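You operate a simulated robot arm through the tools that you are given. There is no shell and no other tool. Be economical: measure what you need, move in short steps, check, and stop when the job is done.

Carry out the task below with a simulated robot arm. There is one attempt and no reset: what you move stays moved.

Task
Unclamp the cake ring and soak ring and knobbed disc in the suds.
Fine: swing the spout aside first; the long bowl; its plug stays in, the tap stays off.

Only the result counts: the job must be done as asked and must still hold three seconds after the hand-in. Knocking over, shifting, dropping, spilling or breaking anything else fails it.

Robot
A 6-joint arm with a two-finger gripper on a trunk, on a base that drives. Base frame: it is fixed to the floor where the robot stands at the start and does not move with it; the origin is under the middle of the robot, x ahead of it, y to its left, z up; the surface under the hand at the start is at about z = 742. Lengths are in mm, angles in degrees, forces in N, time in s.
It reaches about 1298 mm from its shoulder. Its first joint turns from -149.0 to 149.0 degrees. Places, roughly: cake ring clamp [700, 300, 900]; faucet lever [1200, 100, 1000]; faucet spout [1200, 0, 1300]; long sink bowl [900, 100, 700]. Payload 1.57 kg.
Tool frame: the origin (TCP) lies between the finger pads and is the grasp point; the fingertips stand 21 mm ahead of it; z points along the fingers, y is the line along which they close. Largest opening 70 mm; the body of the gripper starts 50 mm behind the TCP.
Orientation is that of the tool frame in the base frame, as a unit quaternion [x, y, z, w]. With the fingers straight down and closing along the base's y, the tool's x points along the base's -x, its y along +y and its z along -z.

Tools
- The arm moves only by the tool send_rows. Its argument "series" is a list of rows, each a list of 7 numbers: the opening in per cent of the stroke, from 0 (shut) to 100 (fully open), then the shift along the base's x, y, z in mm, then the turn, a rotation vector about the base's x, y, z in degrees. In form: [[gripper, tx, ty, tz, rx, ry, rz], ...]. A call has 1 to 20 rows; each row is the pose to reach, as a shift and turn from the pose commanded when the call began. A row lasts 0.2 s, in which the tool goes at most 50 mm and 8.6 degrees; a call with a longer step from one row to the next is refused whole, and so is a gripper value outside its range. Where a pose cannot be reached the arm comes as near as it can. A force on the tool above 90 N (or 10 N above the force at the start of the call, whichever is more), or a blocked arm, ends the call early, and 0.2 s more pass. Each finger halts on what it meets, pressing with about 28 N; the grip force reading is that of the motor and also rises with nothing between the fingers. The clock runs only during rows and for 0.2 s after the last one: add rows that repeat a pose to give the fingers time. It gives the time, the measured TCP pose, the force on the tool (base axes), the opening and the grip force at its end, in the units of the frame above (readings bear some noise), with the torque about the TCP (base axes, N m) and any sound that the robot's microphone picked up.
- Cameras (640 x 400 px; columns grow to the right, rows downward): "scene" is now at [36.7, 198.3, 1672.8]; the picture's right is [0.20, -0.98, 0.00], its down [-0.65, -0.14, -0.75] and it looks along [0.73, 0.15, -0.67] (base axes); focal length 282 px, centre (320, 200). "wrist" rides on the gripper at [79, 4, -81] in the tool frame; the picture's right is [-0.05, 1.00, 0.00], its down [-0.67, -0.04, -0.75] and it looks along [-0.74, -0.04, 0.67] (tool axes); focal length 256 px, centre (320, 200).
- capture(camera): a new picture of that camera. The clock stands still meanwhile.
- slide_trunk(by): slides the trunk up (or, below 0, down) by that many mm; the arm and the scene camera ride with it, the base frame stays. It gives what a move gives, with no picture.
- drive_base(legs): drives the robot by 1 to 6 legs, each [ahead, turn to the left] in mm and degrees, along the robot's own axes; the way and the turn of a leg run together, so that a leg with both is an arc; at most 1500 mm and 180 degrees a leg. The arm and the cameras ride along, it lands a little off, and it stops where it bumps. It gives what a move gives.
- head_to(pan, tilt): turns the head with the scene camera to pan (to the left, within 155 degrees either way) and tilt (down, from -29 to 69), counted from straight ahead of the robot. It gives what a move gives.
- locate(camera, pixels): there is no depth. For up to 12 entries [column, row, z] of the newest picture of that camera ("zoom" is the newest enlarged one), the place [x, y] in the base frame at which the ray of that pixel passes the height z, good to about 2 mm. The clock stands still meanwhile.
- zoom(camera, box): a new picture of the part [left, top, right, bottom] of that camera's present view, enlarged. The clock stands still meanwhile.
- finish_job(): hands the job in; it is judged then, once.

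Keep the steps short. Do not move on a guess: measure, check each grasp and each placing, and mend mistakes. In all there are 80 turns and 60 pictures (those below and enlarged ones count). Leave the gripper open and the arm clear of the work at the hand-in unless told otherwise, and finish with a single line.

The tools are called after "Request:" as a command line: name --pt "numbers of a row" for each row, then --argument value for the rest, lists and objects as JSON in quotes. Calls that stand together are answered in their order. send_rows: Moves the arm, as the interface text tells. Its arguments: {"type":"object","properties":{"series":{"type":"array","items":{"type":"array","items":{"type":"number"}}}},"required":["series"]} The other tools are called the same way: slide_trunk (by) slides the trunk up or down; drive_base (legs) drives the base; head_to (pan, tilt) turns the head that bears the scene camera; capture (camera) takes a picture; locate (camera, pixels) gives the place at which the rays of pixels pass given heights; zoom (camera, box) takes an enlarged picture of a part of a camera's view; finish_job () hands the job in.

At the start:

```text
clock: 0.0
tool_pos: [930.5, 76.5, 998.6]
orientation: [0.004, 1.0, 0.0, 0.0]
contact_force: [-0.1, 0.3, 0.0]
wrist_torque: [-0.02, -0.01, -0.01]
finger_gap: 70.0
gripper_force: 0.0
trunk travel left (down, up): [-681.0, 289.0]
robot x, y, heading: [-3.5, 9.8, 0.1]
head pan, tilt: [11.8, 41.7]
```

scene: 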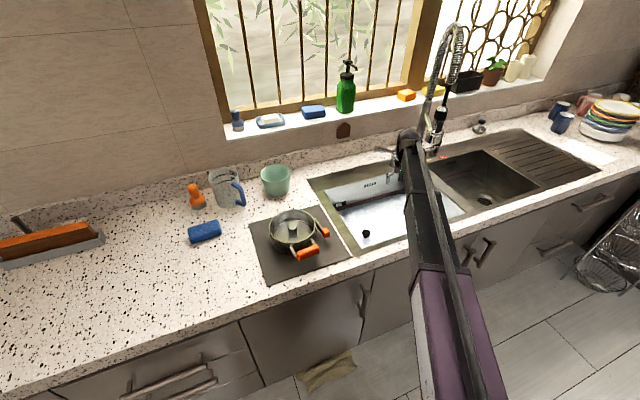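
wrist: 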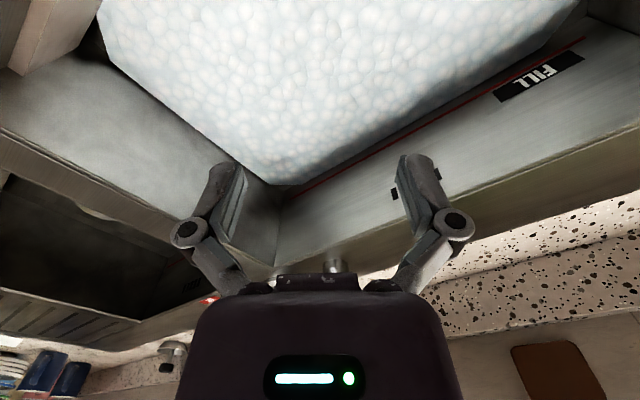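

I see the cake ring near pixel (295,235) and the faucet near (435,110). I'll take enlarged views of both.

Request:
zoom --camera "scene" --box '[240, 190, 360, 290]'

Request:
zoom --camera "scene" --box '[320, 10, 520, 250]'

```text
4.00 times, centred on (300, 240) of scene
```

zoom: 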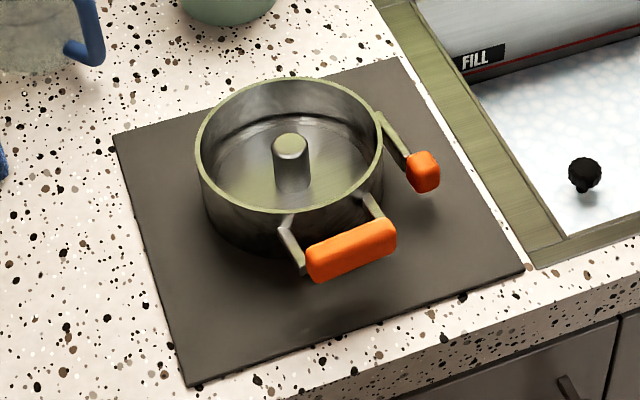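

```text
1.67 times, centred on (420, 130) of scene
```

zoom: 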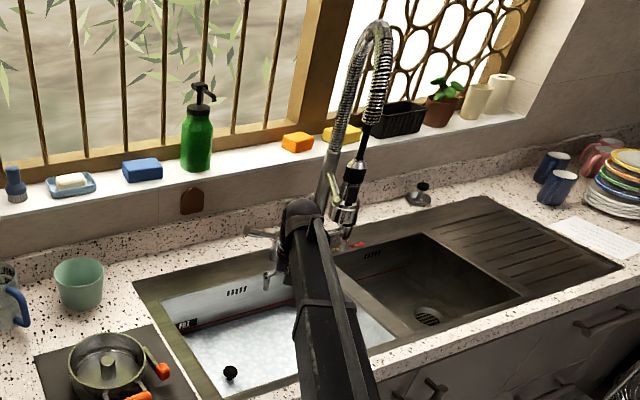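

The arm hides the faucet. I'll locate the ring, then raise the arm and swing it to the left.

Request:
locate --camera "scene" --pixels '[[293, 228, 800], [304, 252, 800], [325, 233, 800], [366, 234, 742], [250, 222, 742], [352, 257, 742], [275, 286, 742], [308, 179, 742]]'

Request:
send_rows --pt "100 -30 20 30 0 0 0" --pt "100 -60 50 60 0 0 0" --pt "100 -90 85 80 0 0 0" --pt "100 -120 120 90 0 0 0" --pt "100 -140 160 90 0 0 0" --pt "100 -150 200 90 0 0 0" --pt "100 -150 230 90 0 0 0"

Request:
capture --camera "wrist"

Request:
capture --camera "scene"

```text
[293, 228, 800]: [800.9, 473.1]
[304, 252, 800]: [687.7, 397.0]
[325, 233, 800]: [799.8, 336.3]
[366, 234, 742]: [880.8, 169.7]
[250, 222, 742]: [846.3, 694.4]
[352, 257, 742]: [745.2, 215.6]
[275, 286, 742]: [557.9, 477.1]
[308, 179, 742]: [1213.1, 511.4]
```

```text
refused: row 2 steps farther than a row can; nothing moved
```

```text
55 pictures are left
```

wrist: 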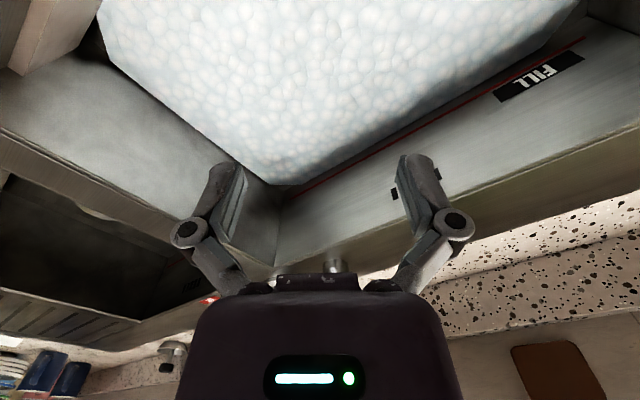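

```text
54 pictures are left
```

scene: 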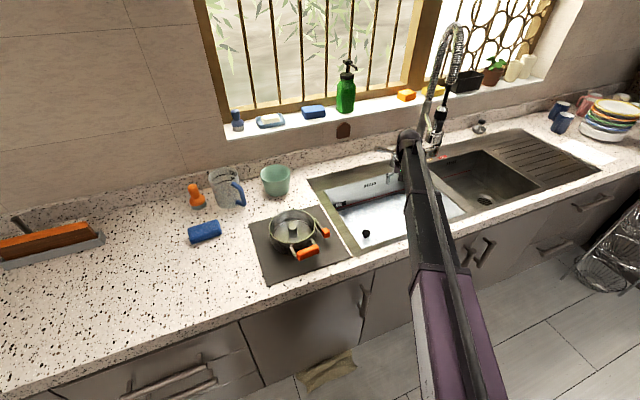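

Row 2 was too long, so I'll send the move again with smaller steps.

Request:
send_rows --pt "100 -20 20 30 0 0 0" --pt "100 -40 40 60 0 0 0" --pt "100 -70 65 80 0 0 0" --pt "100 -100 95 90 0 0 0" --pt "100 -120 130 90 0 0 0" --pt "100 -140 165 90 0 0 0" --pt "100 -150 200 90 0 0 0" --pt "100 -150 230 90 0 0 0"

Request:
capture --camera "wrist"

Request:
zoom --camera "scene" --box '[320, 10, 520, 250]'

```text
clock: 1.8
tool_pos: [785.1, 307.8, 999.1]
orientation: [0.005, 1.0, 0.0, 0.0]
contact_force: [0.0, 0.4, 0.0]
wrist_torque: [-0.02, -0.02, 0.01]
finger_gap: 70.0
gripper_force: 0.1
out of reach, approached as far as the arm can: row 1, 2, 3, 4, 5, 6, 7, 8
trunk travel left (down, up): [-681.0, 289.0]
robot x, y, heading: [-4.4, 15.8, -0.0]
head pan, tilt: [11.8, 41.7]
```

```text
53 pictures are left
```

wrist: 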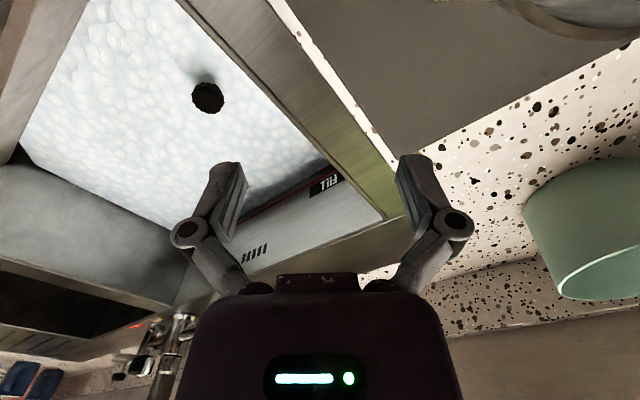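

```text
1.67 times, centred on (420, 130) of scene
```

zoom: 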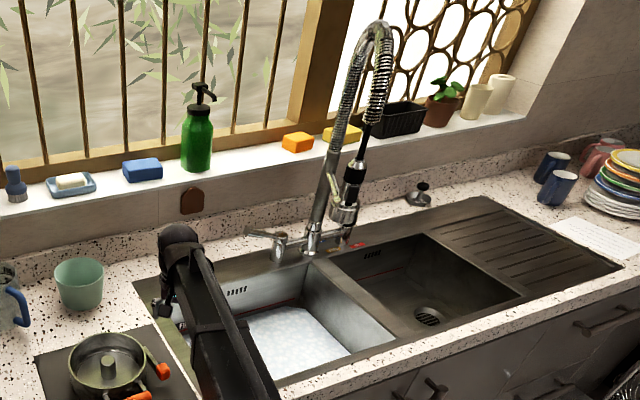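

I can see the faucet now. I'll zoom closer to read how the spout hangs and where the lever is.

Request:
zoom --camera "scene" --box '[380, 10, 480, 170]'

Request:
zoom --camera "scene" --box '[370, 100, 470, 170]'

Request:
slide_trunk --by 200

Request:
capture --camera "scene"

Request:
capture --camera "wrist"

```text
2.50 times, centred on (430, 90) of scene
```

zoom: 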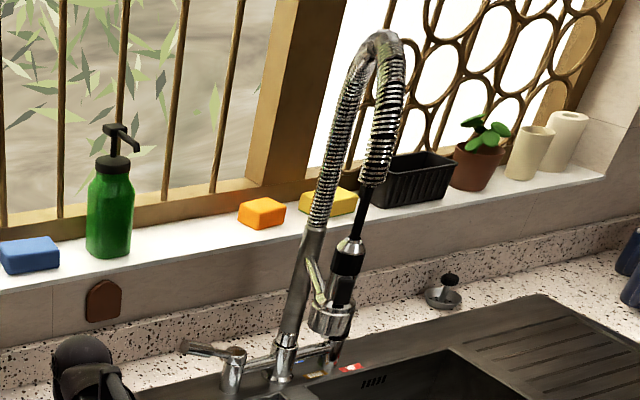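

```text
5.71 times, centred on (420, 135) of scene
```

zoom: 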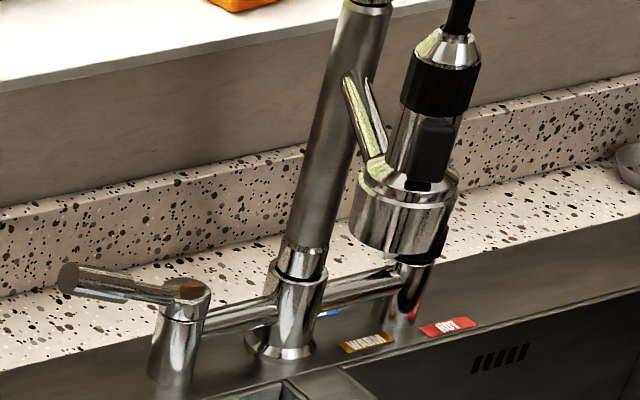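

```text
clock: 4.0
tool_pos: [784.1, 307.3, 1199.0]
orientation: [0.004, 1.0, 0.001, 0.0]
contact_force: [-0.7, 0.6, 0.1]
wrist_torque: [0.0, 0.01, -0.01]
finger_gap: 70.1
gripper_force: 0.0
trunk travel left (down, up): [-881.0, 89.0]
robot x, y, heading: [-2.5, 15.0, -0.0]
head pan, tilt: [11.8, 41.7]
```

```text
49 pictures are left
```

scene: 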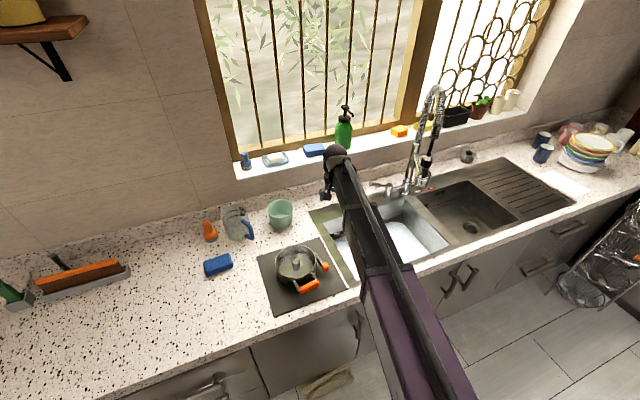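

```text
48 pictures are left
```

wrist: 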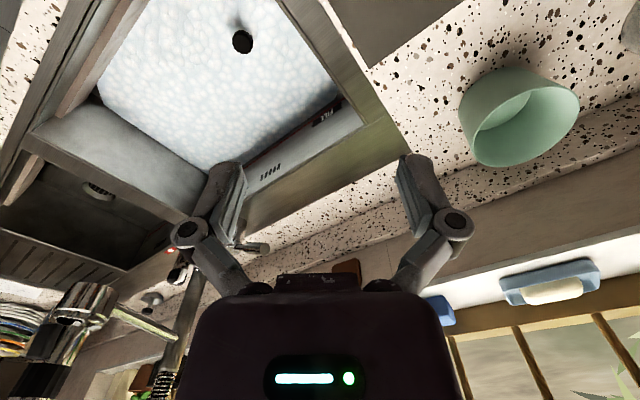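

The trunk is now 200 mm higher, so I can triangulate heights between the two views. I'll zoom on the faucet and on the ring.

Request:
zoom --camera "scene" --box '[370, 80, 470, 210]'

Request:
zoom --camera "scene" --box '[240, 210, 380, 320]'

```text
3.08 times, centred on (420, 145) of scene
```

zoom: 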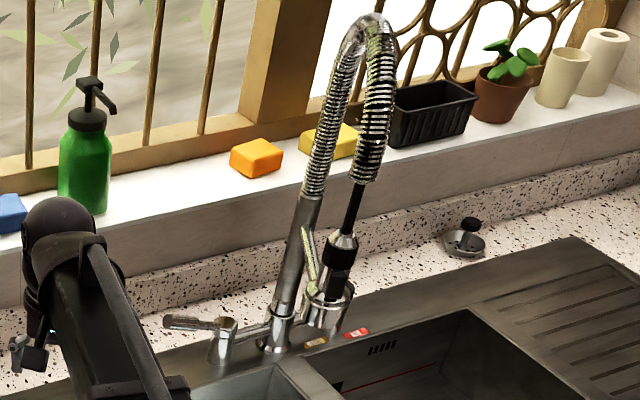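

```text
3.64 times, centred on (310, 265) of scene
```

zoom: 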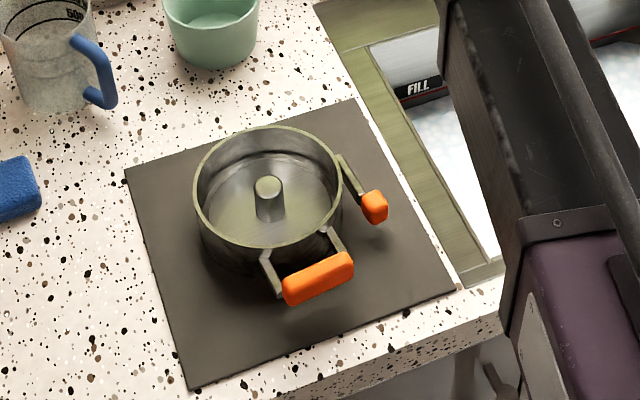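

Triangulation puts the counter at about z = 915, the faucet column near (1240, -10), and the spray head with its holder near (1143, -52, 1090). The lever sits left of the column. I'll shut the fingers, point the tool forward and stand in front of the faucet on the left of the head.

Request:
send_rows --pt "80 0 0 0 0 -8 0" --pt "60 0 -20 0 0 -16 0" --pt "40 0 -50 0 0 -24 0" --pt "20 0 -80 0 0 -32 0" --pt "0 20 -110 0 0 -40 0" --pt "0 40 -140 0 0 -48 0" --pt "0 60 -170 0 0 -56 0" --pt "0 80 -200 0 0 -64 0" --pt "0 110 -230 0 0 -72 0" --pt "0 150 -240 0 0 -80 0" --pt "0 190 -245 0 0 -88 0" --pt "0 200 -247 0 0 -90 0"

Request:
capture --camera "scene"

Request:
capture --camera "wrist"

```text
clock: 6.6
tool_pos: [991.9, 69.5, 1386.3]
orientation: [0.015, 0.709, 0.016, 0.705]
contact_force: [-0.1, -0.3, 1.5]
wrist_torque: [-0.02, 0.0, 0.02]
finger_gap: 0.2
gripper_force: 27.4
out of reach, approached as far as the arm can: row 2, 3, 4, 5, 6, 7, 8, 9, 10, 11, 12
trunk travel left (down, up): [-881.0, 89.0]
robot x, y, heading: [0.4, 8.7, -0.1]
head pan, tilt: [11.8, 41.7]
```

```text
45 pictures are left
```

scene: 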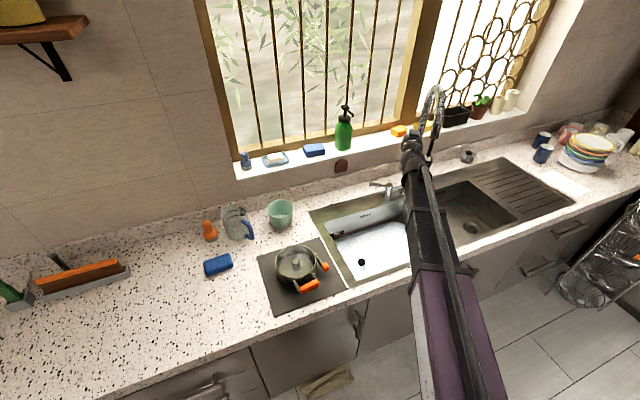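

```text
44 pictures are left
```

wrist: 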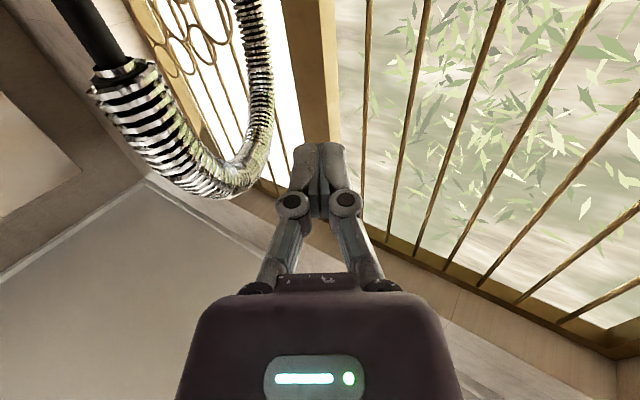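

The tool points forward but stands too high at z = 1386. The trunk carries it, so I'll slide the trunk down 300 mm to bring the TCP to about 1086.

Request:
slide_trunk --by -300

Request:
capture --camera "scene"

Request:
capture --camera "wrist"

```text
clock: 9.6
tool_pos: [992.3, 67.8, 1086.9]
orientation: [0.002, 0.708, 0.004, 0.707]
contact_force: [0.5, -0.2, -0.1]
wrist_torque: [-0.02, 0.01, -0.03]
finger_gap: 0.1
gripper_force: 28.2
trunk travel left (down, up): [-581.0, 389.0]
robot x, y, heading: [-3.2, 9.5, -0.2]
head pan, tilt: [11.8, 41.7]
```

```text
43 pictures are left
```

scene: 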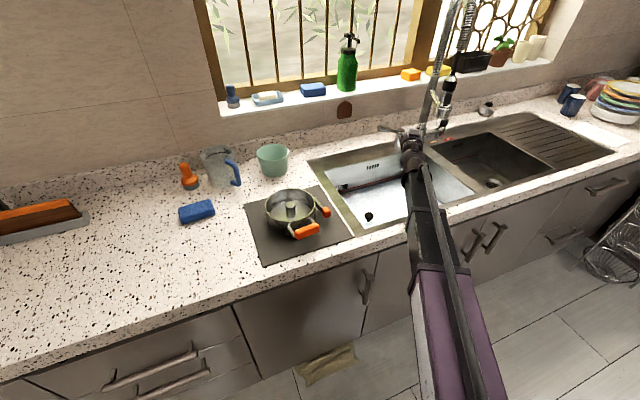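

```text
42 pictures are left
```

wrist: 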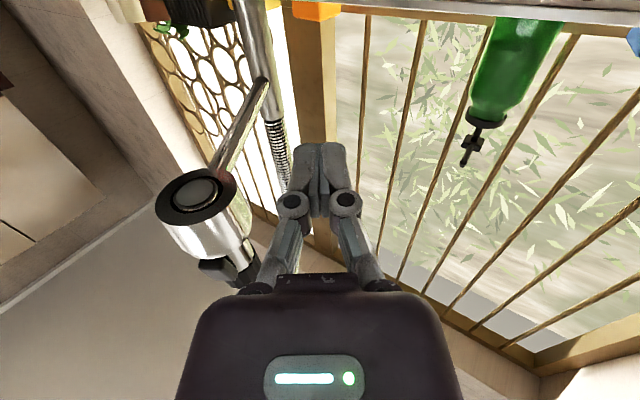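

The head's wrist ray doesn't match my first triangulation, so I'll re-measure the head from this trunk height.

Request:
zoom --camera "scene" --box '[390, 50, 490, 170]'

Request:
locate --camera "wrist" --pixels '[[195, 190, 1120], [195, 190, 1140], [195, 190, 1160], [265, 85, 1150], [250, 20, 1100], [350, 150, 1130]]'

```text
3.33 times, centred on (440, 110) of scene
```

zoom: 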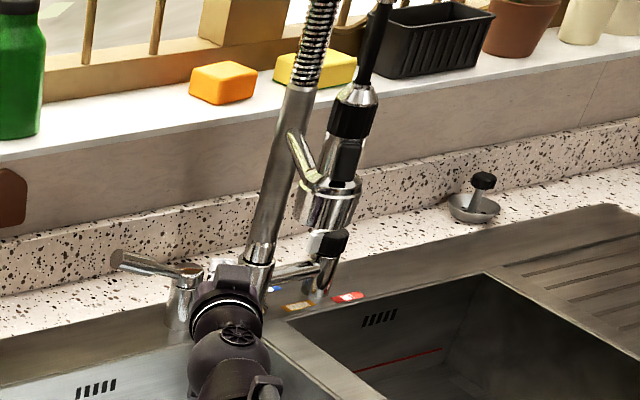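

```text
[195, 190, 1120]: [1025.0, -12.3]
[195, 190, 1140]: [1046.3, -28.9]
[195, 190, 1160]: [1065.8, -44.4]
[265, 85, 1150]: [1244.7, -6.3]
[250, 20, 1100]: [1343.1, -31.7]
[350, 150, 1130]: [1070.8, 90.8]
```

Request:
locate --camera "zoom" --pixels '[[330, 245, 1120], [330, 245, 1060], [330, 245, 1030], [300, 180, 1150], [245, 265, 950], [250, 240, 1000]]'

Request:
zoom --camera "wrist" --box '[120, 20, 380, 300]'

```text
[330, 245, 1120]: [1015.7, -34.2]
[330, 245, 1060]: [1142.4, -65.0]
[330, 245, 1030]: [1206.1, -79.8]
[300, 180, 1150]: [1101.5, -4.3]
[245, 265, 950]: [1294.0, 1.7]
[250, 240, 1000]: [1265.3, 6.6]
```

```text
1.43 times, centred on (250, 160) of wrist
```

zoom: 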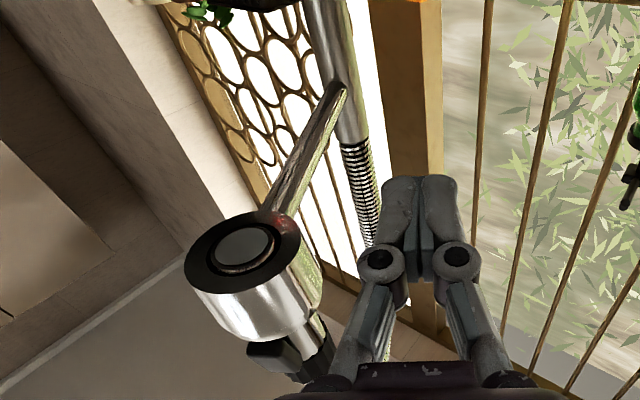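

On closer reading, the black piece below is a separate post. The cup bottom is near (1036, -18, 1130) and the column is at (1245, -6), so the spout radius is about 210 mm. I'll raise the fingers to z ≈ 1150 with the trunk and push the cup toward -y along its arc in small rows.

Request:
slide_trunk --by 65

Request:
send_rows --pt "0 20 0 0 0 0 0" --pt "0 38 0 0 0 0 0" --pt "0 38 -15 0 0 0 0" --pt "0 38 -30 0 0 0 0" --pt "0 38 -42 0 0 0 0" --pt "0 38 -54 0 0 0 0" --pt "0 38 -66 0 0 0 0" --pt "0 39 -78 0 0 0 0" --pt "0 39 -90 0 0 0 0" --pt "0 39 -90 0 0 0 0"

Request:
capture --camera "wrist"

```text
clock: 10.6
tool_pos: [991.9, 68.3, 1151.6]
orientation: [0.004, 0.708, 0.003, 0.707]
contact_force: [-0.2, 0.6, -0.4]
wrist_torque: [0.02, -0.03, 0.0]
finger_gap: 0.0
gripper_force: 28.1
trunk travel left (down, up): [-646.0, 324.0]
robot x, y, heading: [-1.3, 9.3, 0.0]
head pan, tilt: [11.8, 41.7]
```

```text
clock: 12.8
tool_pos: [1030.6, -23.2, 1151.3]
orientation: [0.003, 0.708, 0.002, 0.707]
contact_force: [0.5, -0.1, -0.3]
wrist_torque: [-0.02, -0.02, -0.03]
finger_gap: 0.1
gripper_force: 28.2
trunk travel left (down, up): [-646.0, 324.0]
robot x, y, heading: [-1.7, 8.2, 0.0]
head pan, tilt: [11.8, 41.7]
```

```text
39 pictures are left
```

wrist: 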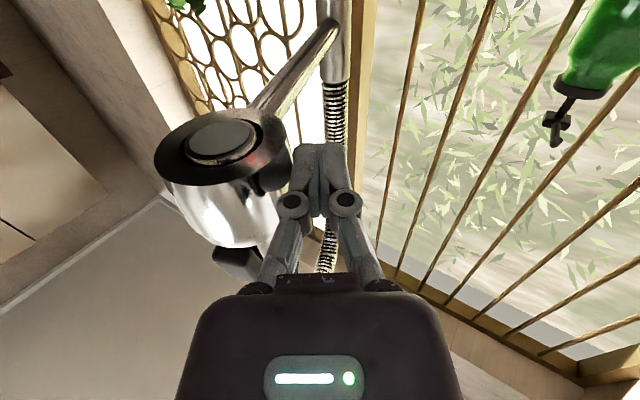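

No force so far. I'll locate the cup in this view to see whether it has moved.

Request:
locate --camera "wrist" --pixels '[[220, 145, 1120], [220, 145, 1140], [220, 145, 1160], [220, 145, 1180], [325, 30, 1150], [325, 30, 1165]]'

Request:
capture --camera "scene"

```text
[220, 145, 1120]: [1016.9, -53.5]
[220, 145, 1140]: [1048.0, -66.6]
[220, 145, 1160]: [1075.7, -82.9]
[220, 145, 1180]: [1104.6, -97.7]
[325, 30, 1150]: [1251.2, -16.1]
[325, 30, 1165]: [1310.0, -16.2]
```

```text
38 pictures are left
```

scene: 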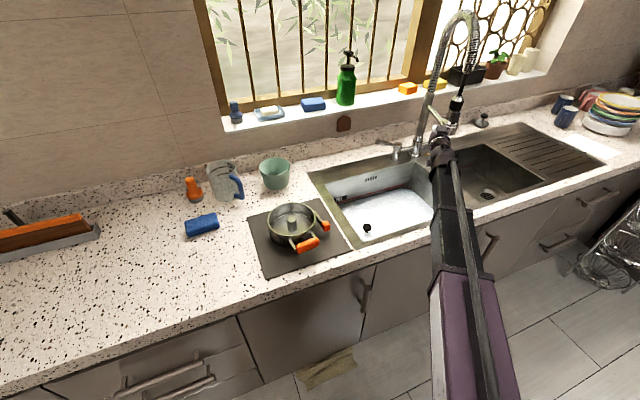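

The cup moved from y ≈ -29 to ≈ -67 with almost no force. I'll keep pushing along the arc to about 70°.

Request:
send_rows --pt "0 1 -13 0 0 0 0" --pt "0 2 -26 0 0 0 0" --pt "0 3 -39 0 0 0 0" --pt "0 4 -52 0 0 0 0" --pt "0 9 -65 0 0 0 0" --pt "0 14 -78 0 0 0 0" --pt "0 20 -90 0 0 0 0" --pt "0 27 -101 0 0 0 0" --pt "0 36 -112 0 0 0 0" --pt "0 45 -123 0 0 0 0" --pt "0 54 -133 0 0 0 0" --pt "0 64 -144 0 0 0 0" --pt "0 73 -151 0 0 0 0" --pt "0 83 -159 0 0 0 0" --pt "0 93 -166 0 0 0 0" --pt "0 93 -166 0 0 0 0"

Request:
capture --camera "wrist"

Request:
capture --camera "scene"

```text
clock: 16.2
tool_pos: [1122.8, -187.7, 1150.9]
orientation: [0.003, 0.707, 0.003, 0.707]
contact_force: [0.5, 0.7, -0.9]
wrist_torque: [0.0, 0.0, 0.01]
finger_gap: 0.1
gripper_force: 27.4
trunk travel left (down, up): [-646.0, 324.0]
robot x, y, heading: [-3.7, 13.7, 0.1]
head pan, tilt: [11.8, 41.7]
```

```text
37 pictures are left
```

wrist: 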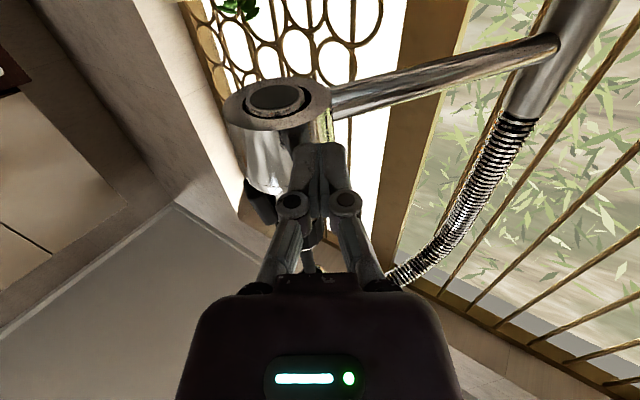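

```text
36 pictures are left
```

scene: 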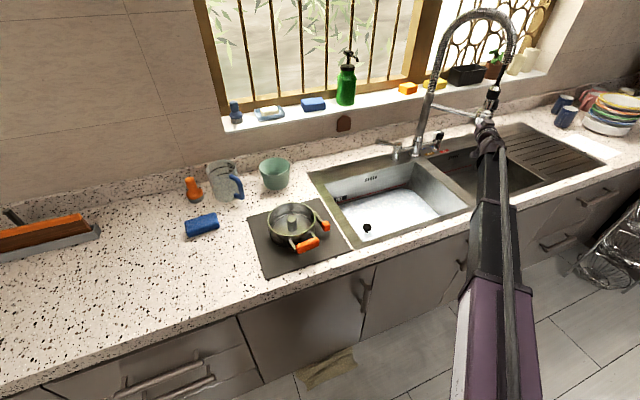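

The spout now stands about 70° to the right, clear of the long bowl, and the lever looks untouched. I'll back off, raise the trunk, and turn the tool down over the counter near the ring.

Request:
send_rows --pt "0 -15 5 0 0 0 0" --pt "0 -40 10 0 0 0 0" --pt "0 -80 20 0 0 0 0" --pt "0 -120 40 0 0 0 0" --pt "0 -160 65 0 0 0 0" --pt "0 -200 95 0 0 0 0" --pt "0 -235 130 0 0 0 0" --pt "0 -260 165 0 0 0 0" --pt "0 -285 205 0 0 0 0" --pt "0 -300 250 0 0 0 0"

Request:
slide_trunk --by 235

Request:
send_rows --pt "0 -10 20 -15 0 8 0" --pt "0 -20 40 -30 0 16 0" --pt "10 -40 60 -45 0 24 0" --pt "20 -60 80 -60 0 32 0" --pt "30 -80 100 -75 0 40 0" --pt "40 -100 120 -90 0 48 0" --pt "50 -120 140 -105 0 56 0" --pt "60 -140 160 -120 0 64 0" --pt "70 -160 180 -135 0 72 0" --pt "80 -180 200 -150 0 80 0" --pt "90 -200 220 -165 0 88 0" --pt "100 -210 230 -187 0 90 0" --pt "100 -220 235 -205 0 90 0"

Request:
capture --camera "scene"

Request:
capture --camera "wrist"

```text
clock: 18.4
tool_pos: [826.6, 63.9, 1151.7]
orientation: [0.002, 0.707, 0.003, 0.707]
contact_force: [-0.3, -0.2, 0.0]
wrist_torque: [-0.01, -0.03, 0.01]
finger_gap: 0.0
gripper_force: 28.0
out of reach, approached as far as the arm can: row 9
trunk travel left (down, up): [-646.0, 324.0]
robot x, y, heading: [-2.2, 14.2, 0.3]
head pan, tilt: [11.8, 41.7]
```

```text
clock: 20.9
tool_pos: [826.9, 64.5, 1386.0]
orientation: [0.003, 0.707, 0.002, 0.707]
contact_force: [-0.1, 0.4, -0.4]
wrist_torque: [0.02, 0.04, 0.0]
finger_gap: 0.0
gripper_force: 27.8
trunk travel left (down, up): [-881.0, 89.0]
robot x, y, heading: [-2.4, 11.9, -0.1]
head pan, tilt: [11.8, 41.7]
```

```text
clock: 23.7
tool_pos: [605.4, 301.9, 1199.2]
orientation: [0.003, 1.0, 0.0, -0.001]
contact_force: [1.3, -0.5, 0.0]
wrist_torque: [-0.01, 0.01, 0.02]
finger_gap: 70.0
gripper_force: 0.0
out of reach, approached as far as the arm can: row 1, 2, 3, 4, 5, 6, 7, 8, 9, 10, 11, 13
trunk travel left (down, up): [-881.0, 89.0]
robot x, y, heading: [-1.0, 12.7, 0.1]
head pan, tilt: [11.8, 41.7]
```

```text
35 pictures are left
```

scene: 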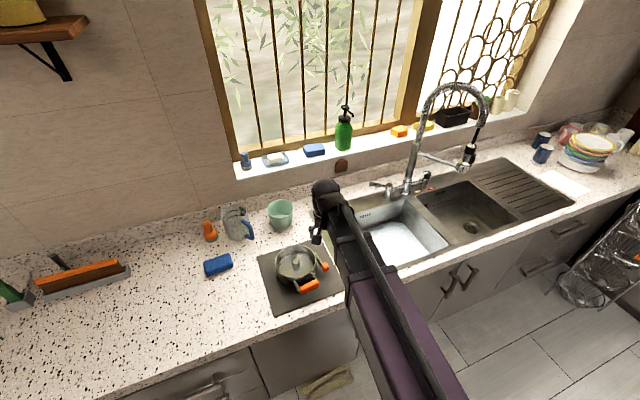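

```text
34 pictures are left
```

wrist: 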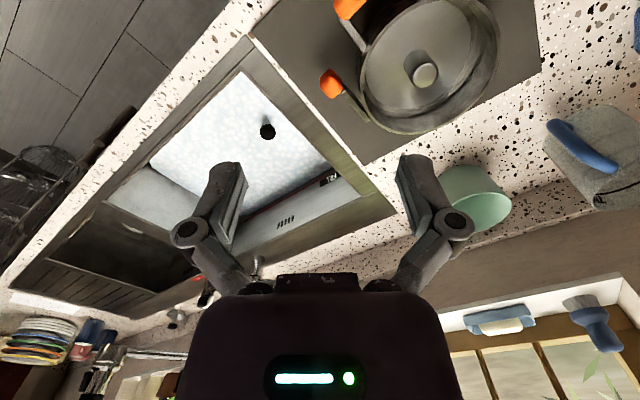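

The spout is well clear. The ring shows at the top of the wrist view, so I'll zoom on it there and in the scene view.

Request:
zoom --camera "wrist" --box '[300, 0, 540, 150]'

Request:
locate --camera "zoom" --pixels '[[320, 200, 915]]'

Request:
zoom --camera "scene" --box '[255, 220, 355, 310]'

```text
2.67 times, centred on (420, 75) of wrist
```

zoom: 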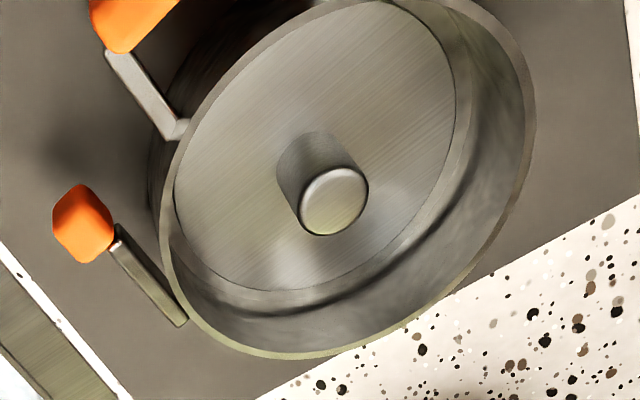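

```text
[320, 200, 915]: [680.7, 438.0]
```

```text
4.44 times, centred on (305, 265) of scene
```

zoom: 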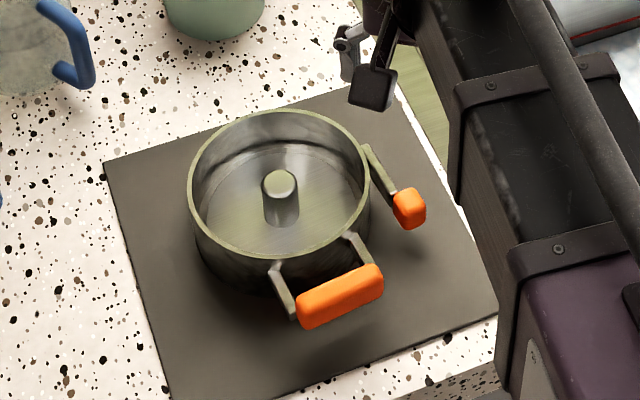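

I'll triangulate the lever grip, lever hinge end, knob top, handle and rim between the scene zoom and the wrist picture.

Request:
locate --camera "zoom" --pixels '[[408, 208, 940], [408, 208, 970], [370, 150, 940], [370, 150, 980], [280, 183, 960], [280, 183, 990], [340, 295, 940], [340, 295, 970], [190, 195, 980], [369, 185, 980], [280, 111, 980], [270, 257, 980]]'

Request:
locate --camera "wrist" --pixels '[[331, 84, 940], [331, 84, 970], [366, 118, 940], [366, 118, 980], [425, 75, 960], [425, 75, 990], [345, 8, 940], [345, 8, 970], [360, 90, 980], [420, 133, 980], [499, 45, 980], [435, 108, 915]]'

```text
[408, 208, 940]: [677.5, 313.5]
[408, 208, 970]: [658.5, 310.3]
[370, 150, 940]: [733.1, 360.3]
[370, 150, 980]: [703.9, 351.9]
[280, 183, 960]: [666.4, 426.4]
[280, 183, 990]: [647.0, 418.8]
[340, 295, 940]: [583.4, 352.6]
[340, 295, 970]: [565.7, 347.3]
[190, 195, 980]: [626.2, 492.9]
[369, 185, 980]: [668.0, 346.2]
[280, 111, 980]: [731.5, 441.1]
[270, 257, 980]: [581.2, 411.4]
```

```text
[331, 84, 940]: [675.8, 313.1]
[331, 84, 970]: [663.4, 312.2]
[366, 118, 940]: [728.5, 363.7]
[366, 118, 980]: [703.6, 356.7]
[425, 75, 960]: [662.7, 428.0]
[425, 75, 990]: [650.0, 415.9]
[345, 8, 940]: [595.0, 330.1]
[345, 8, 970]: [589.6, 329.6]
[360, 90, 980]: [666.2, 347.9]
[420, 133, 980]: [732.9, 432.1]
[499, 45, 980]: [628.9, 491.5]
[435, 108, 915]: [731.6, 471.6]
```

The ring centre is about (656, 421) with radius 74 and its rim at z ≈ 980. The knob top is near (656, 421, 976) and the lever grip near (673, 313, 948). I can't tell yet how the lever swings, so I'll bring the wrist camera closer.

Request:
slide_trunk --by -140

Request:
send_rows --pt "100 -10 10 0 0 0 0" --pt "100 -25 25 0 0 0 0"

Request:
capture --camera "wrist"

Request:
zoom --camera "scene" --box '[295, 210, 345, 260]'

```text
clock: 25.3
tool_pos: [606.4, 301.9, 1060.5]
orientation: [0.004, 1.0, 0.0, 0.0]
contact_force: [0.9, -0.6, 0.2]
wrist_torque: [-0.03, -0.02, 0.03]
finger_gap: 69.9
gripper_force: 0.1
trunk travel left (down, up): [-741.0, 229.0]
robot x, y, heading: [-2.1, 8.8, 0.0]
head pan, tilt: [11.8, 41.7]
```

```text
clock: 25.9
tool_pos: [582.5, 325.6, 1060.4]
orientation: [0.004, 1.0, 0.0, 0.0]
contact_force: [-0.4, -0.2, 0.1]
wrist_torque: [-0.01, -0.01, 0.02]
finger_gap: 70.1
gripper_force: 0.0
trunk travel left (down, up): [-741.0, 229.0]
robot x, y, heading: [-0.9, 8.9, 0.1]
head pan, tilt: [11.8, 41.7]
```

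```text
31 pictures are left
```

wrist: 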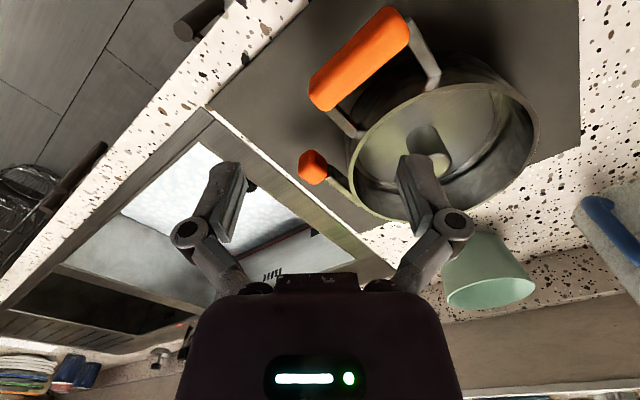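

```text
8.00 times, centred on (320, 235) of scene
```

zoom: 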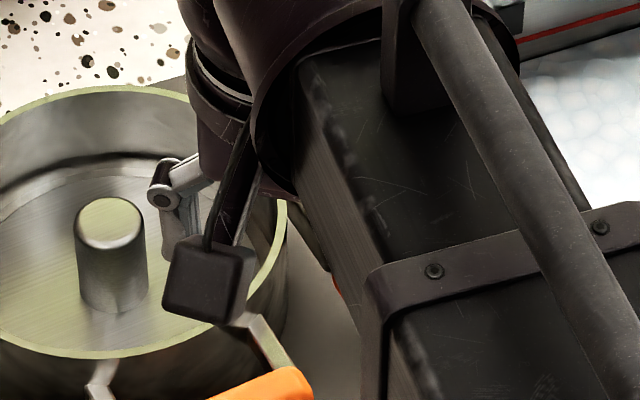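

Request:
zoom --camera "wrist" --box '[280, 60, 440, 230]'

Request:
locate --camera "wrist" --pixels '[[312, 167, 930], [312, 167, 950], [312, 167, 970], [380, 215, 950], [380, 215, 985], [442, 163, 976], [360, 55, 940], [360, 55, 960], [350, 165, 980], [538, 130, 980]]'

```text
2.35 times, centred on (360, 145) of wrist
```

zoom: 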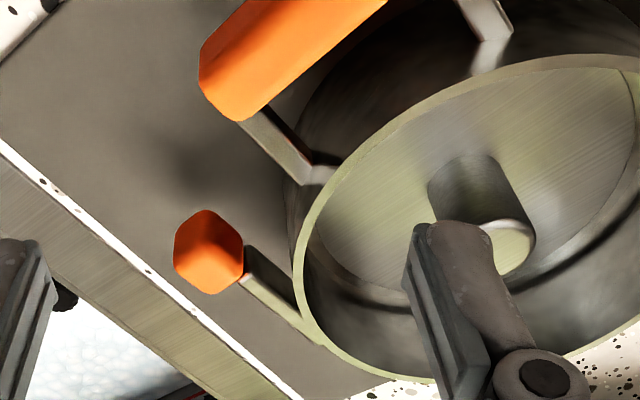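

```text
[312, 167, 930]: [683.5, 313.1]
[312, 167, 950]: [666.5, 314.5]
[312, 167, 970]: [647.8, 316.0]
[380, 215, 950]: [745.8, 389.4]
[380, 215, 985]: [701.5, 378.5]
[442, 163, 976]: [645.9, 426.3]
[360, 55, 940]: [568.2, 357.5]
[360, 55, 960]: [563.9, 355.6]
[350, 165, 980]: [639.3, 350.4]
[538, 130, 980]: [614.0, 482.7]
```

The grip reads consistently at (674, 313, 943). The lever lies tangent to the ring with its hinge near (727, 361), so it should swing outward. I'll yaw the tool 41° so the fingers straddle the grip across the lever, hover and check.

Request:
send_rows --pt "90 20 -3 0 0 0 8.2" --pt "80 40 -6 0 0 0 16.4" --pt "70 60 -9 0 0 0 24.6" --pt "64 75 -11 0 0 0 32.8" --pt "64 91.5 -12 0 0 0 41" --pt "64 91.5 -12 -30 0 0 41" --pt "64 91.5 -12 -50 0 0 41" --pt "64 91.5 -12 -50 0 0 41"

Request:
capture --camera "wrist"

Request:
zoom --camera "scene" --box '[260, 190, 360, 270]'

```text
clock: 27.7
tool_pos: [672.5, 314.7, 1059.5]
orientation: [-0.347, 0.938, -0.001, -0.001]
contact_force: [-0.2, 0.4, 0.3]
wrist_torque: [-0.02, 0.02, 0.0]
finger_gap: 44.8
gripper_force: 0.0
out of reach, approached as far as the arm can: row 6, 7, 8
trunk travel left (down, up): [-741.0, 229.0]
robot x, y, heading: [1.5, 9.9, -0.1]
head pan, tilt: [11.8, 41.7]
```

```text
28 pictures are left
```

wrist: 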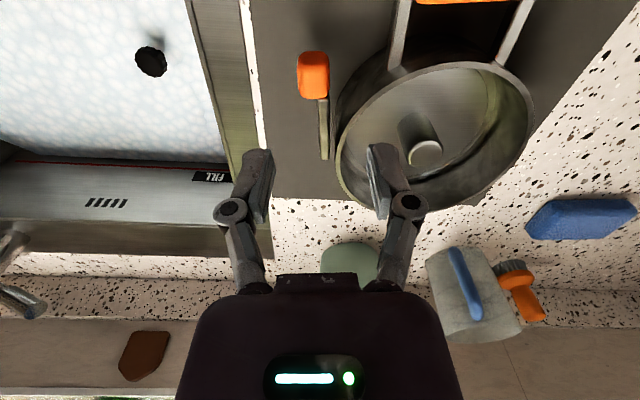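

```text
5.00 times, centred on (310, 230) of scene
```

zoom: 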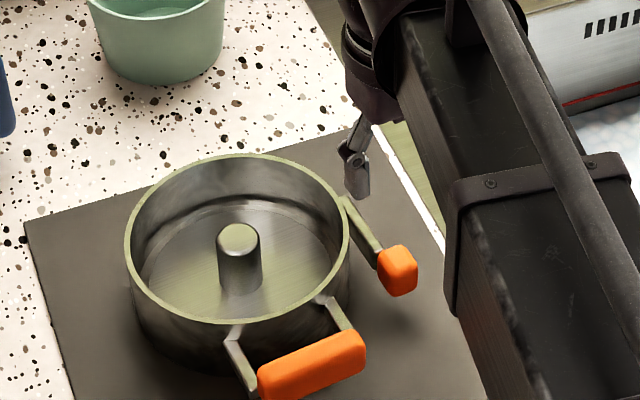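

The arm cannot lower a down-pointing tool by itself, so the trunk must do the vertical moves. The lever now runs straight along the tool's x. I'll check the grip position in this view.

Request:
locate --camera "wrist" --pixels '[[313, 75, 943], [299, 75, 943], [329, 75, 943], [313, 53, 943], [313, 97, 943], [323, 157, 943], [426, 152, 976], [338, 155, 980], [313, 75, 955], [536, 110, 980]]'

```text
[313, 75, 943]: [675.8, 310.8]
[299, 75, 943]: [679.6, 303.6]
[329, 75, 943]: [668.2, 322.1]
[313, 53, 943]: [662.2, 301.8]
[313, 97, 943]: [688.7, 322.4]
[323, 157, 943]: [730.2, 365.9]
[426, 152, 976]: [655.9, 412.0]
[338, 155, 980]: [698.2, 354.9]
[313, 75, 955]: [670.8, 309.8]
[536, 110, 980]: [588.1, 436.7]
```

The grip centre is (675, 312), about 22 mm wide, and the inner finger has roughly 44 mm of room. I'll nudge into line and lower the trunk 110 mm.

Request:
send_rows --pt "70 2.5 -2.5 0 0 0 0" --pt "70 2.5 -2.5 0 0 0 0"

Request:
slide_trunk --by -108

Request:
capture --camera "wrist"

```text
clock: 28.3
tool_pos: [675.9, 312.6, 1061.1]
orientation: [-0.346, 0.938, 0.0, 0.0]
contact_force: [0.1, -0.1, -0.5]
wrist_torque: [-0.02, -0.01, 0.02]
finger_gap: 49.2
gripper_force: 0.1
trunk travel left (down, up): [-741.0, 229.0]
robot x, y, heading: [2.8, 11.0, -0.2]
head pan, tilt: [11.8, 41.7]
```

```text
clock: 29.7
tool_pos: [675.5, 311.6, 952.1]
orientation: [-0.346, 0.938, 0.0, 0.0]
contact_force: [0.7, 0.7, -0.3]
wrist_torque: [0.01, 0.0, 0.01]
finger_gap: 48.8
gripper_force: 0.1
trunk travel left (down, up): [-633.0, 337.0]
robot x, y, heading: [-2.0, 7.1, 0.0]
head pan, tilt: [11.8, 41.7]
```

```text
26 pictures are left
```

wrist: 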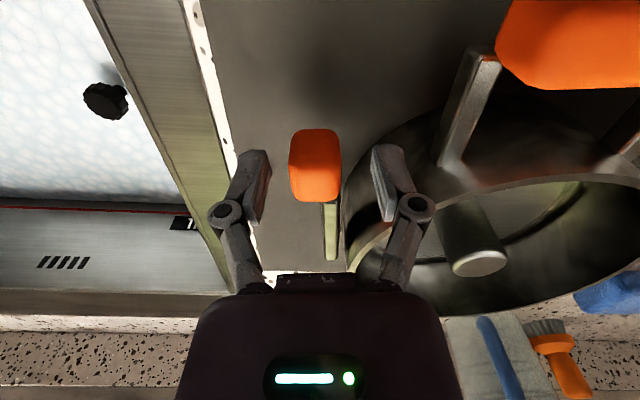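

The orange grip sits centred between the fingers. I'll close on it.

Request:
send_rows --pt "30 0 0 0 0 0 0" --pt "15 0 0 0 0 0 0" --pt "10 0 0 0 0 0 0"

```text
clock: 30.5
tool_pos: [675.7, 311.9, 951.5]
orientation: [-0.346, 0.938, 0.0, -0.001]
contact_force: [6.6, -5.9, 7.2]
wrist_torque: [-0.1, -0.13, -0.2]
finger_gap: 23.5
gripper_force: 28.6
trunk travel left (down, up): [-633.0, 337.0]
robot x, y, heading: [0.1, 12.7, 0.1]
head pan, tilt: [11.8, 41.7]
```

The grip is held at a 23.5 mm gap. I'll try a 15° outward swing about the hinge, turning the tool with it, and read the force.

Request:
send_rows --pt "10 2.4 -2.3 0 0 0 2.5" --pt "10 4.9 -4.6 0 0 0 5" --pt "10 7.5 -6.7 0 0 0 7.5" --pt "10 10.2 -8.7 0 0 0 10" --pt "10 13 -10.6 0 0 0 12.5" --pt "10 15.9 -12.4 0 0 0 15"

Request:
capture --camera "wrist"

```text
clock: 31.9
tool_pos: [689.4, 301.4, 953.1]
orientation: [-0.467, 0.884, 0.0, 0.0]
contact_force: [4.9, 4.3, 7.1]
wrist_torque: [0.31, -0.14, -0.21]
finger_gap: 23.0
gripper_force: 28.4
trunk travel left (down, up): [-633.0, 337.0]
robot x, y, heading: [-1.9, 10.0, 0.0]
head pan, tilt: [11.8, 41.7]
```

```text
25 pictures are left
```

wrist: 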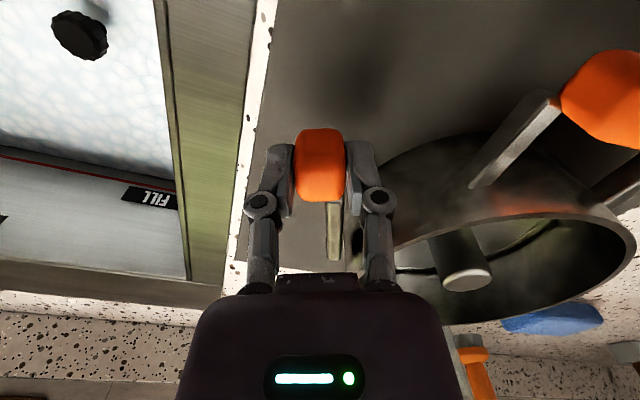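

Request:
locate --camera "wrist" --pixels '[[467, 280, 976], [475, 187, 965], [335, 258, 948], [319, 165, 948]]'

Request:
zoom --camera "scene" --box '[255, 160, 355, 250]'

```text
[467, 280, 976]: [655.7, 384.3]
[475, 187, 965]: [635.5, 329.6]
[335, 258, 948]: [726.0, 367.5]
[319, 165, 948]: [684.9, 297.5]
```

```text
4.44 times, centred on (305, 205) of scene
```

zoom: 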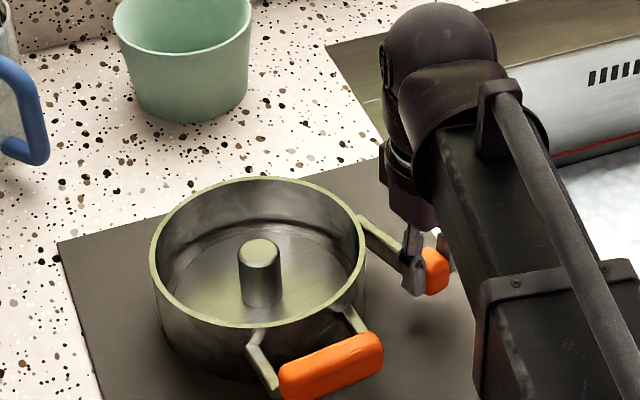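

The lever is turning about its hinge while the handle stays put. I'll swing it on by another 50°.

Request:
send_rows --pt "10 6 -3.2 0 0 0 5" --pt "10 12.1 -5.8 0 0 0 10" --pt "10 18.5 -7.9 0 0 0 15" --pt "10 25.1 -9.4 0 0 0 20" --pt "10 31.7 -10.3 0 0 0 25" --pt "10 38.4 -10.6 0 0 0 30" --pt "10 45.1 -10.4 0 0 0 35" --pt "10 51.8 -9.6 0 0 0 40" --pt "10 58.4 -8.2 0 0 0 45" --pt "10 64.9 -6.3 0 0 0 50" --pt "10 64.9 -6.3 0 0 0 50"

Request:
capture --camera "wrist"

Request:
zoom --camera "scene" --box '[255, 160, 355, 250]'

```text
clock: 34.3
tool_pos: [755.0, 293.2, 952.6]
orientation: [0.797, -0.605, 0.0, 0.0]
contact_force: [0.3, 1.0, 1.8]
wrist_torque: [-0.05, 0.02, -0.05]
finger_gap: 23.2
gripper_force: 27.9
trunk travel left (down, up): [-633.0, 337.0]
robot x, y, heading: [-1.1, 7.5, -0.1]
head pan, tilt: [11.8, 41.7]
```

```text
23 pictures are left
```

wrist: 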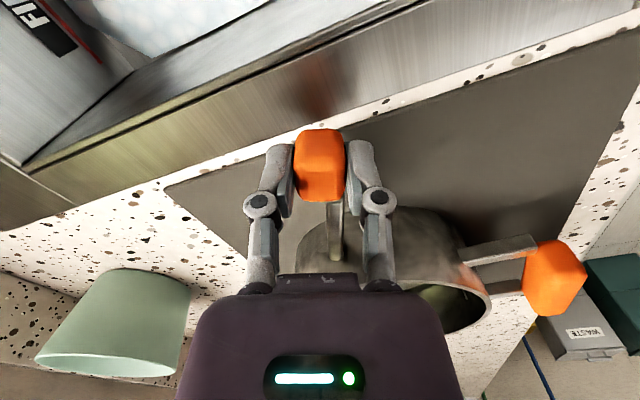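

```text
4.44 times, centred on (305, 205) of scene
```

zoom: 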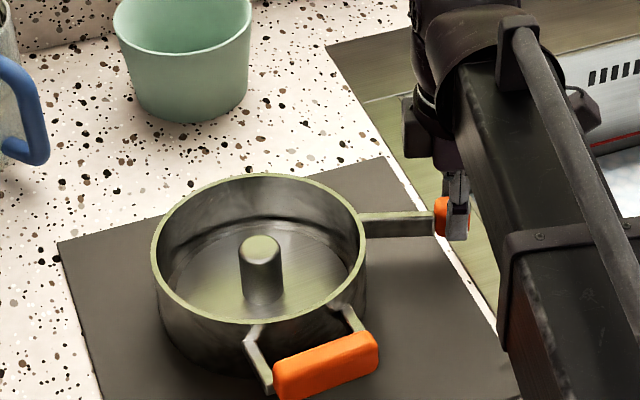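

The lever now stands about 65° out and is still free. I'll take it further until it resists.

Request:
send_rows --pt "10 6.3 2.7 0 0 0 5" --pt "10 12.3 5.8 0 0 0 10" --pt "10 18 9.5 0 0 0 15" --pt "10 23.4 13.6 0 0 0 20" --pt "10 28.4 18.3 0 0 0 25" --pt "10 32.9 23.3 0 0 0 30"

Request:
zoom --camera "scene" --box '[255, 160, 355, 250]'

```text
clock: 35.7
tool_pos: [789.1, 315.3, 952.2]
orientation: [0.926, -0.378, 0.0, 0.0]
contact_force: [-0.2, 1.6, 1.9]
wrist_torque: [0.01, 0.03, -0.21]
finger_gap: 23.5
gripper_force: 28.0
trunk travel left (down, up): [-633.0, 337.0]
robot x, y, heading: [-0.7, 9.2, -0.1]
head pan, tilt: [11.8, 41.7]
```

```text
4.44 times, centred on (305, 205) of scene
```

zoom: 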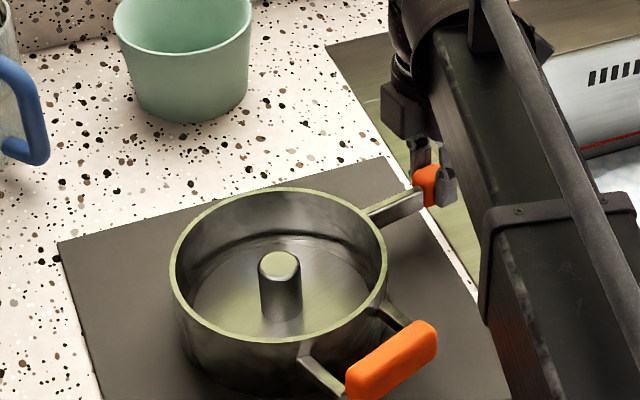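

The last bit turned the whole ring, so the lever had reached its stop and the clamp is open. I'll release and raise the trunk clear.

Request:
send_rows --pt "40 0 0 0 0 0 0" --pt "75 0 0 0 0 0 0" --pt "100 0 0 0 0 0 0"

Request:
slide_trunk --by 150

Request:
send_rows --pt "100 -10 10 0 0 0 -8" --pt "100 -20 20 0 0 0 -16" --pt "100 -30 20 0 0 0 -24" --pt "100 -50 20 0 0 0 -32" --pt "100 -70 20 0 0 0 -40" --pt "100 -90 20 0 0 0 -48" --pt "100 -110 20 0 0 0 -56" --pt "100 -130 20 0 0 0 -64" --pt "100 -150 20 0 0 0 -72" --pt "100 -170 20 0 0 0 -80" --pt "100 -190 20 0 0 0 -88" --pt "100 -210 20 0 0 0 -96" --pt "100 -230 20 0 0 0 -104" --pt "100 -240 20 0 0 0 -112" --pt "100 -240 20 0 0 0 -120" --pt "100 -240 20 0 0 0 -128" --pt "100 -240 20 0 0 0 -136"

Request:
capture --camera "wrist"

Request:
zoom --camera "scene" --box '[240, 170, 480, 320]'

```text
clock: 36.5
tool_pos: [789.9, 317.0, 951.0]
orientation: [0.926, -0.379, 0.0, 0.0]
contact_force: [-0.3, 0.1, -0.6]
wrist_torque: [-0.02, -0.01, 0.04]
finger_gap: 69.8
gripper_force: 0.1
trunk travel left (down, up): [-633.0, 337.0]
robot x, y, heading: [-1.4, 11.0, 0.3]
head pan, tilt: [11.8, 41.7]
```

```text
clock: 38.3
tool_pos: [787.5, 317.0, 1101.2]
orientation: [0.925, -0.379, 0.001, 0.0]
contact_force: [-0.6, 0.8, 0.0]
wrist_torque: [0.03, 0.02, 0.03]
finger_gap: 69.8
gripper_force: 0.0
trunk travel left (down, up): [-783.0, 187.0]
robot x, y, heading: [-2.2, 12.7, 0.2]
head pan, tilt: [11.8, 41.7]
```

```text
clock: 41.9
tool_pos: [549.4, 336.8, 1102.1]
orientation: [0.004, 1.0, 0.0, -0.001]
contact_force: [-0.7, -0.3, 0.3]
wrist_torque: [-0.01, 0.0, -0.01]
finger_gap: 70.0
gripper_force: 0.1
trunk travel left (down, up): [-783.0, 187.0]
robot x, y, heading: [-2.5, 9.9, -0.4]
head pan, tilt: [11.8, 41.7]
```

```text
20 pictures are left
```

wrist: 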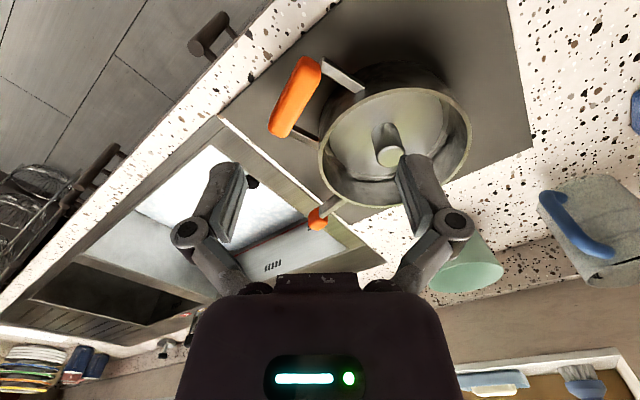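

```text
2.67 times, centred on (360, 245) of scene
```

zoom: 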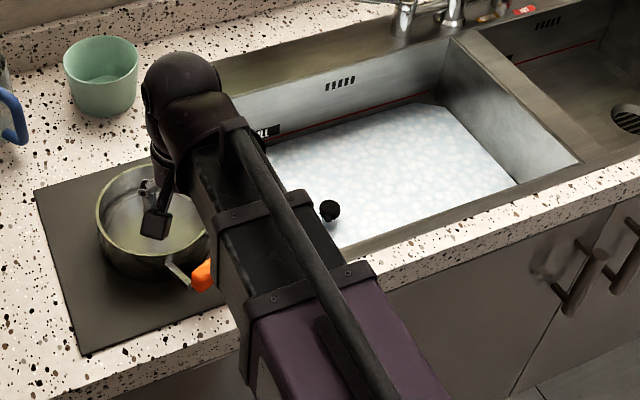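

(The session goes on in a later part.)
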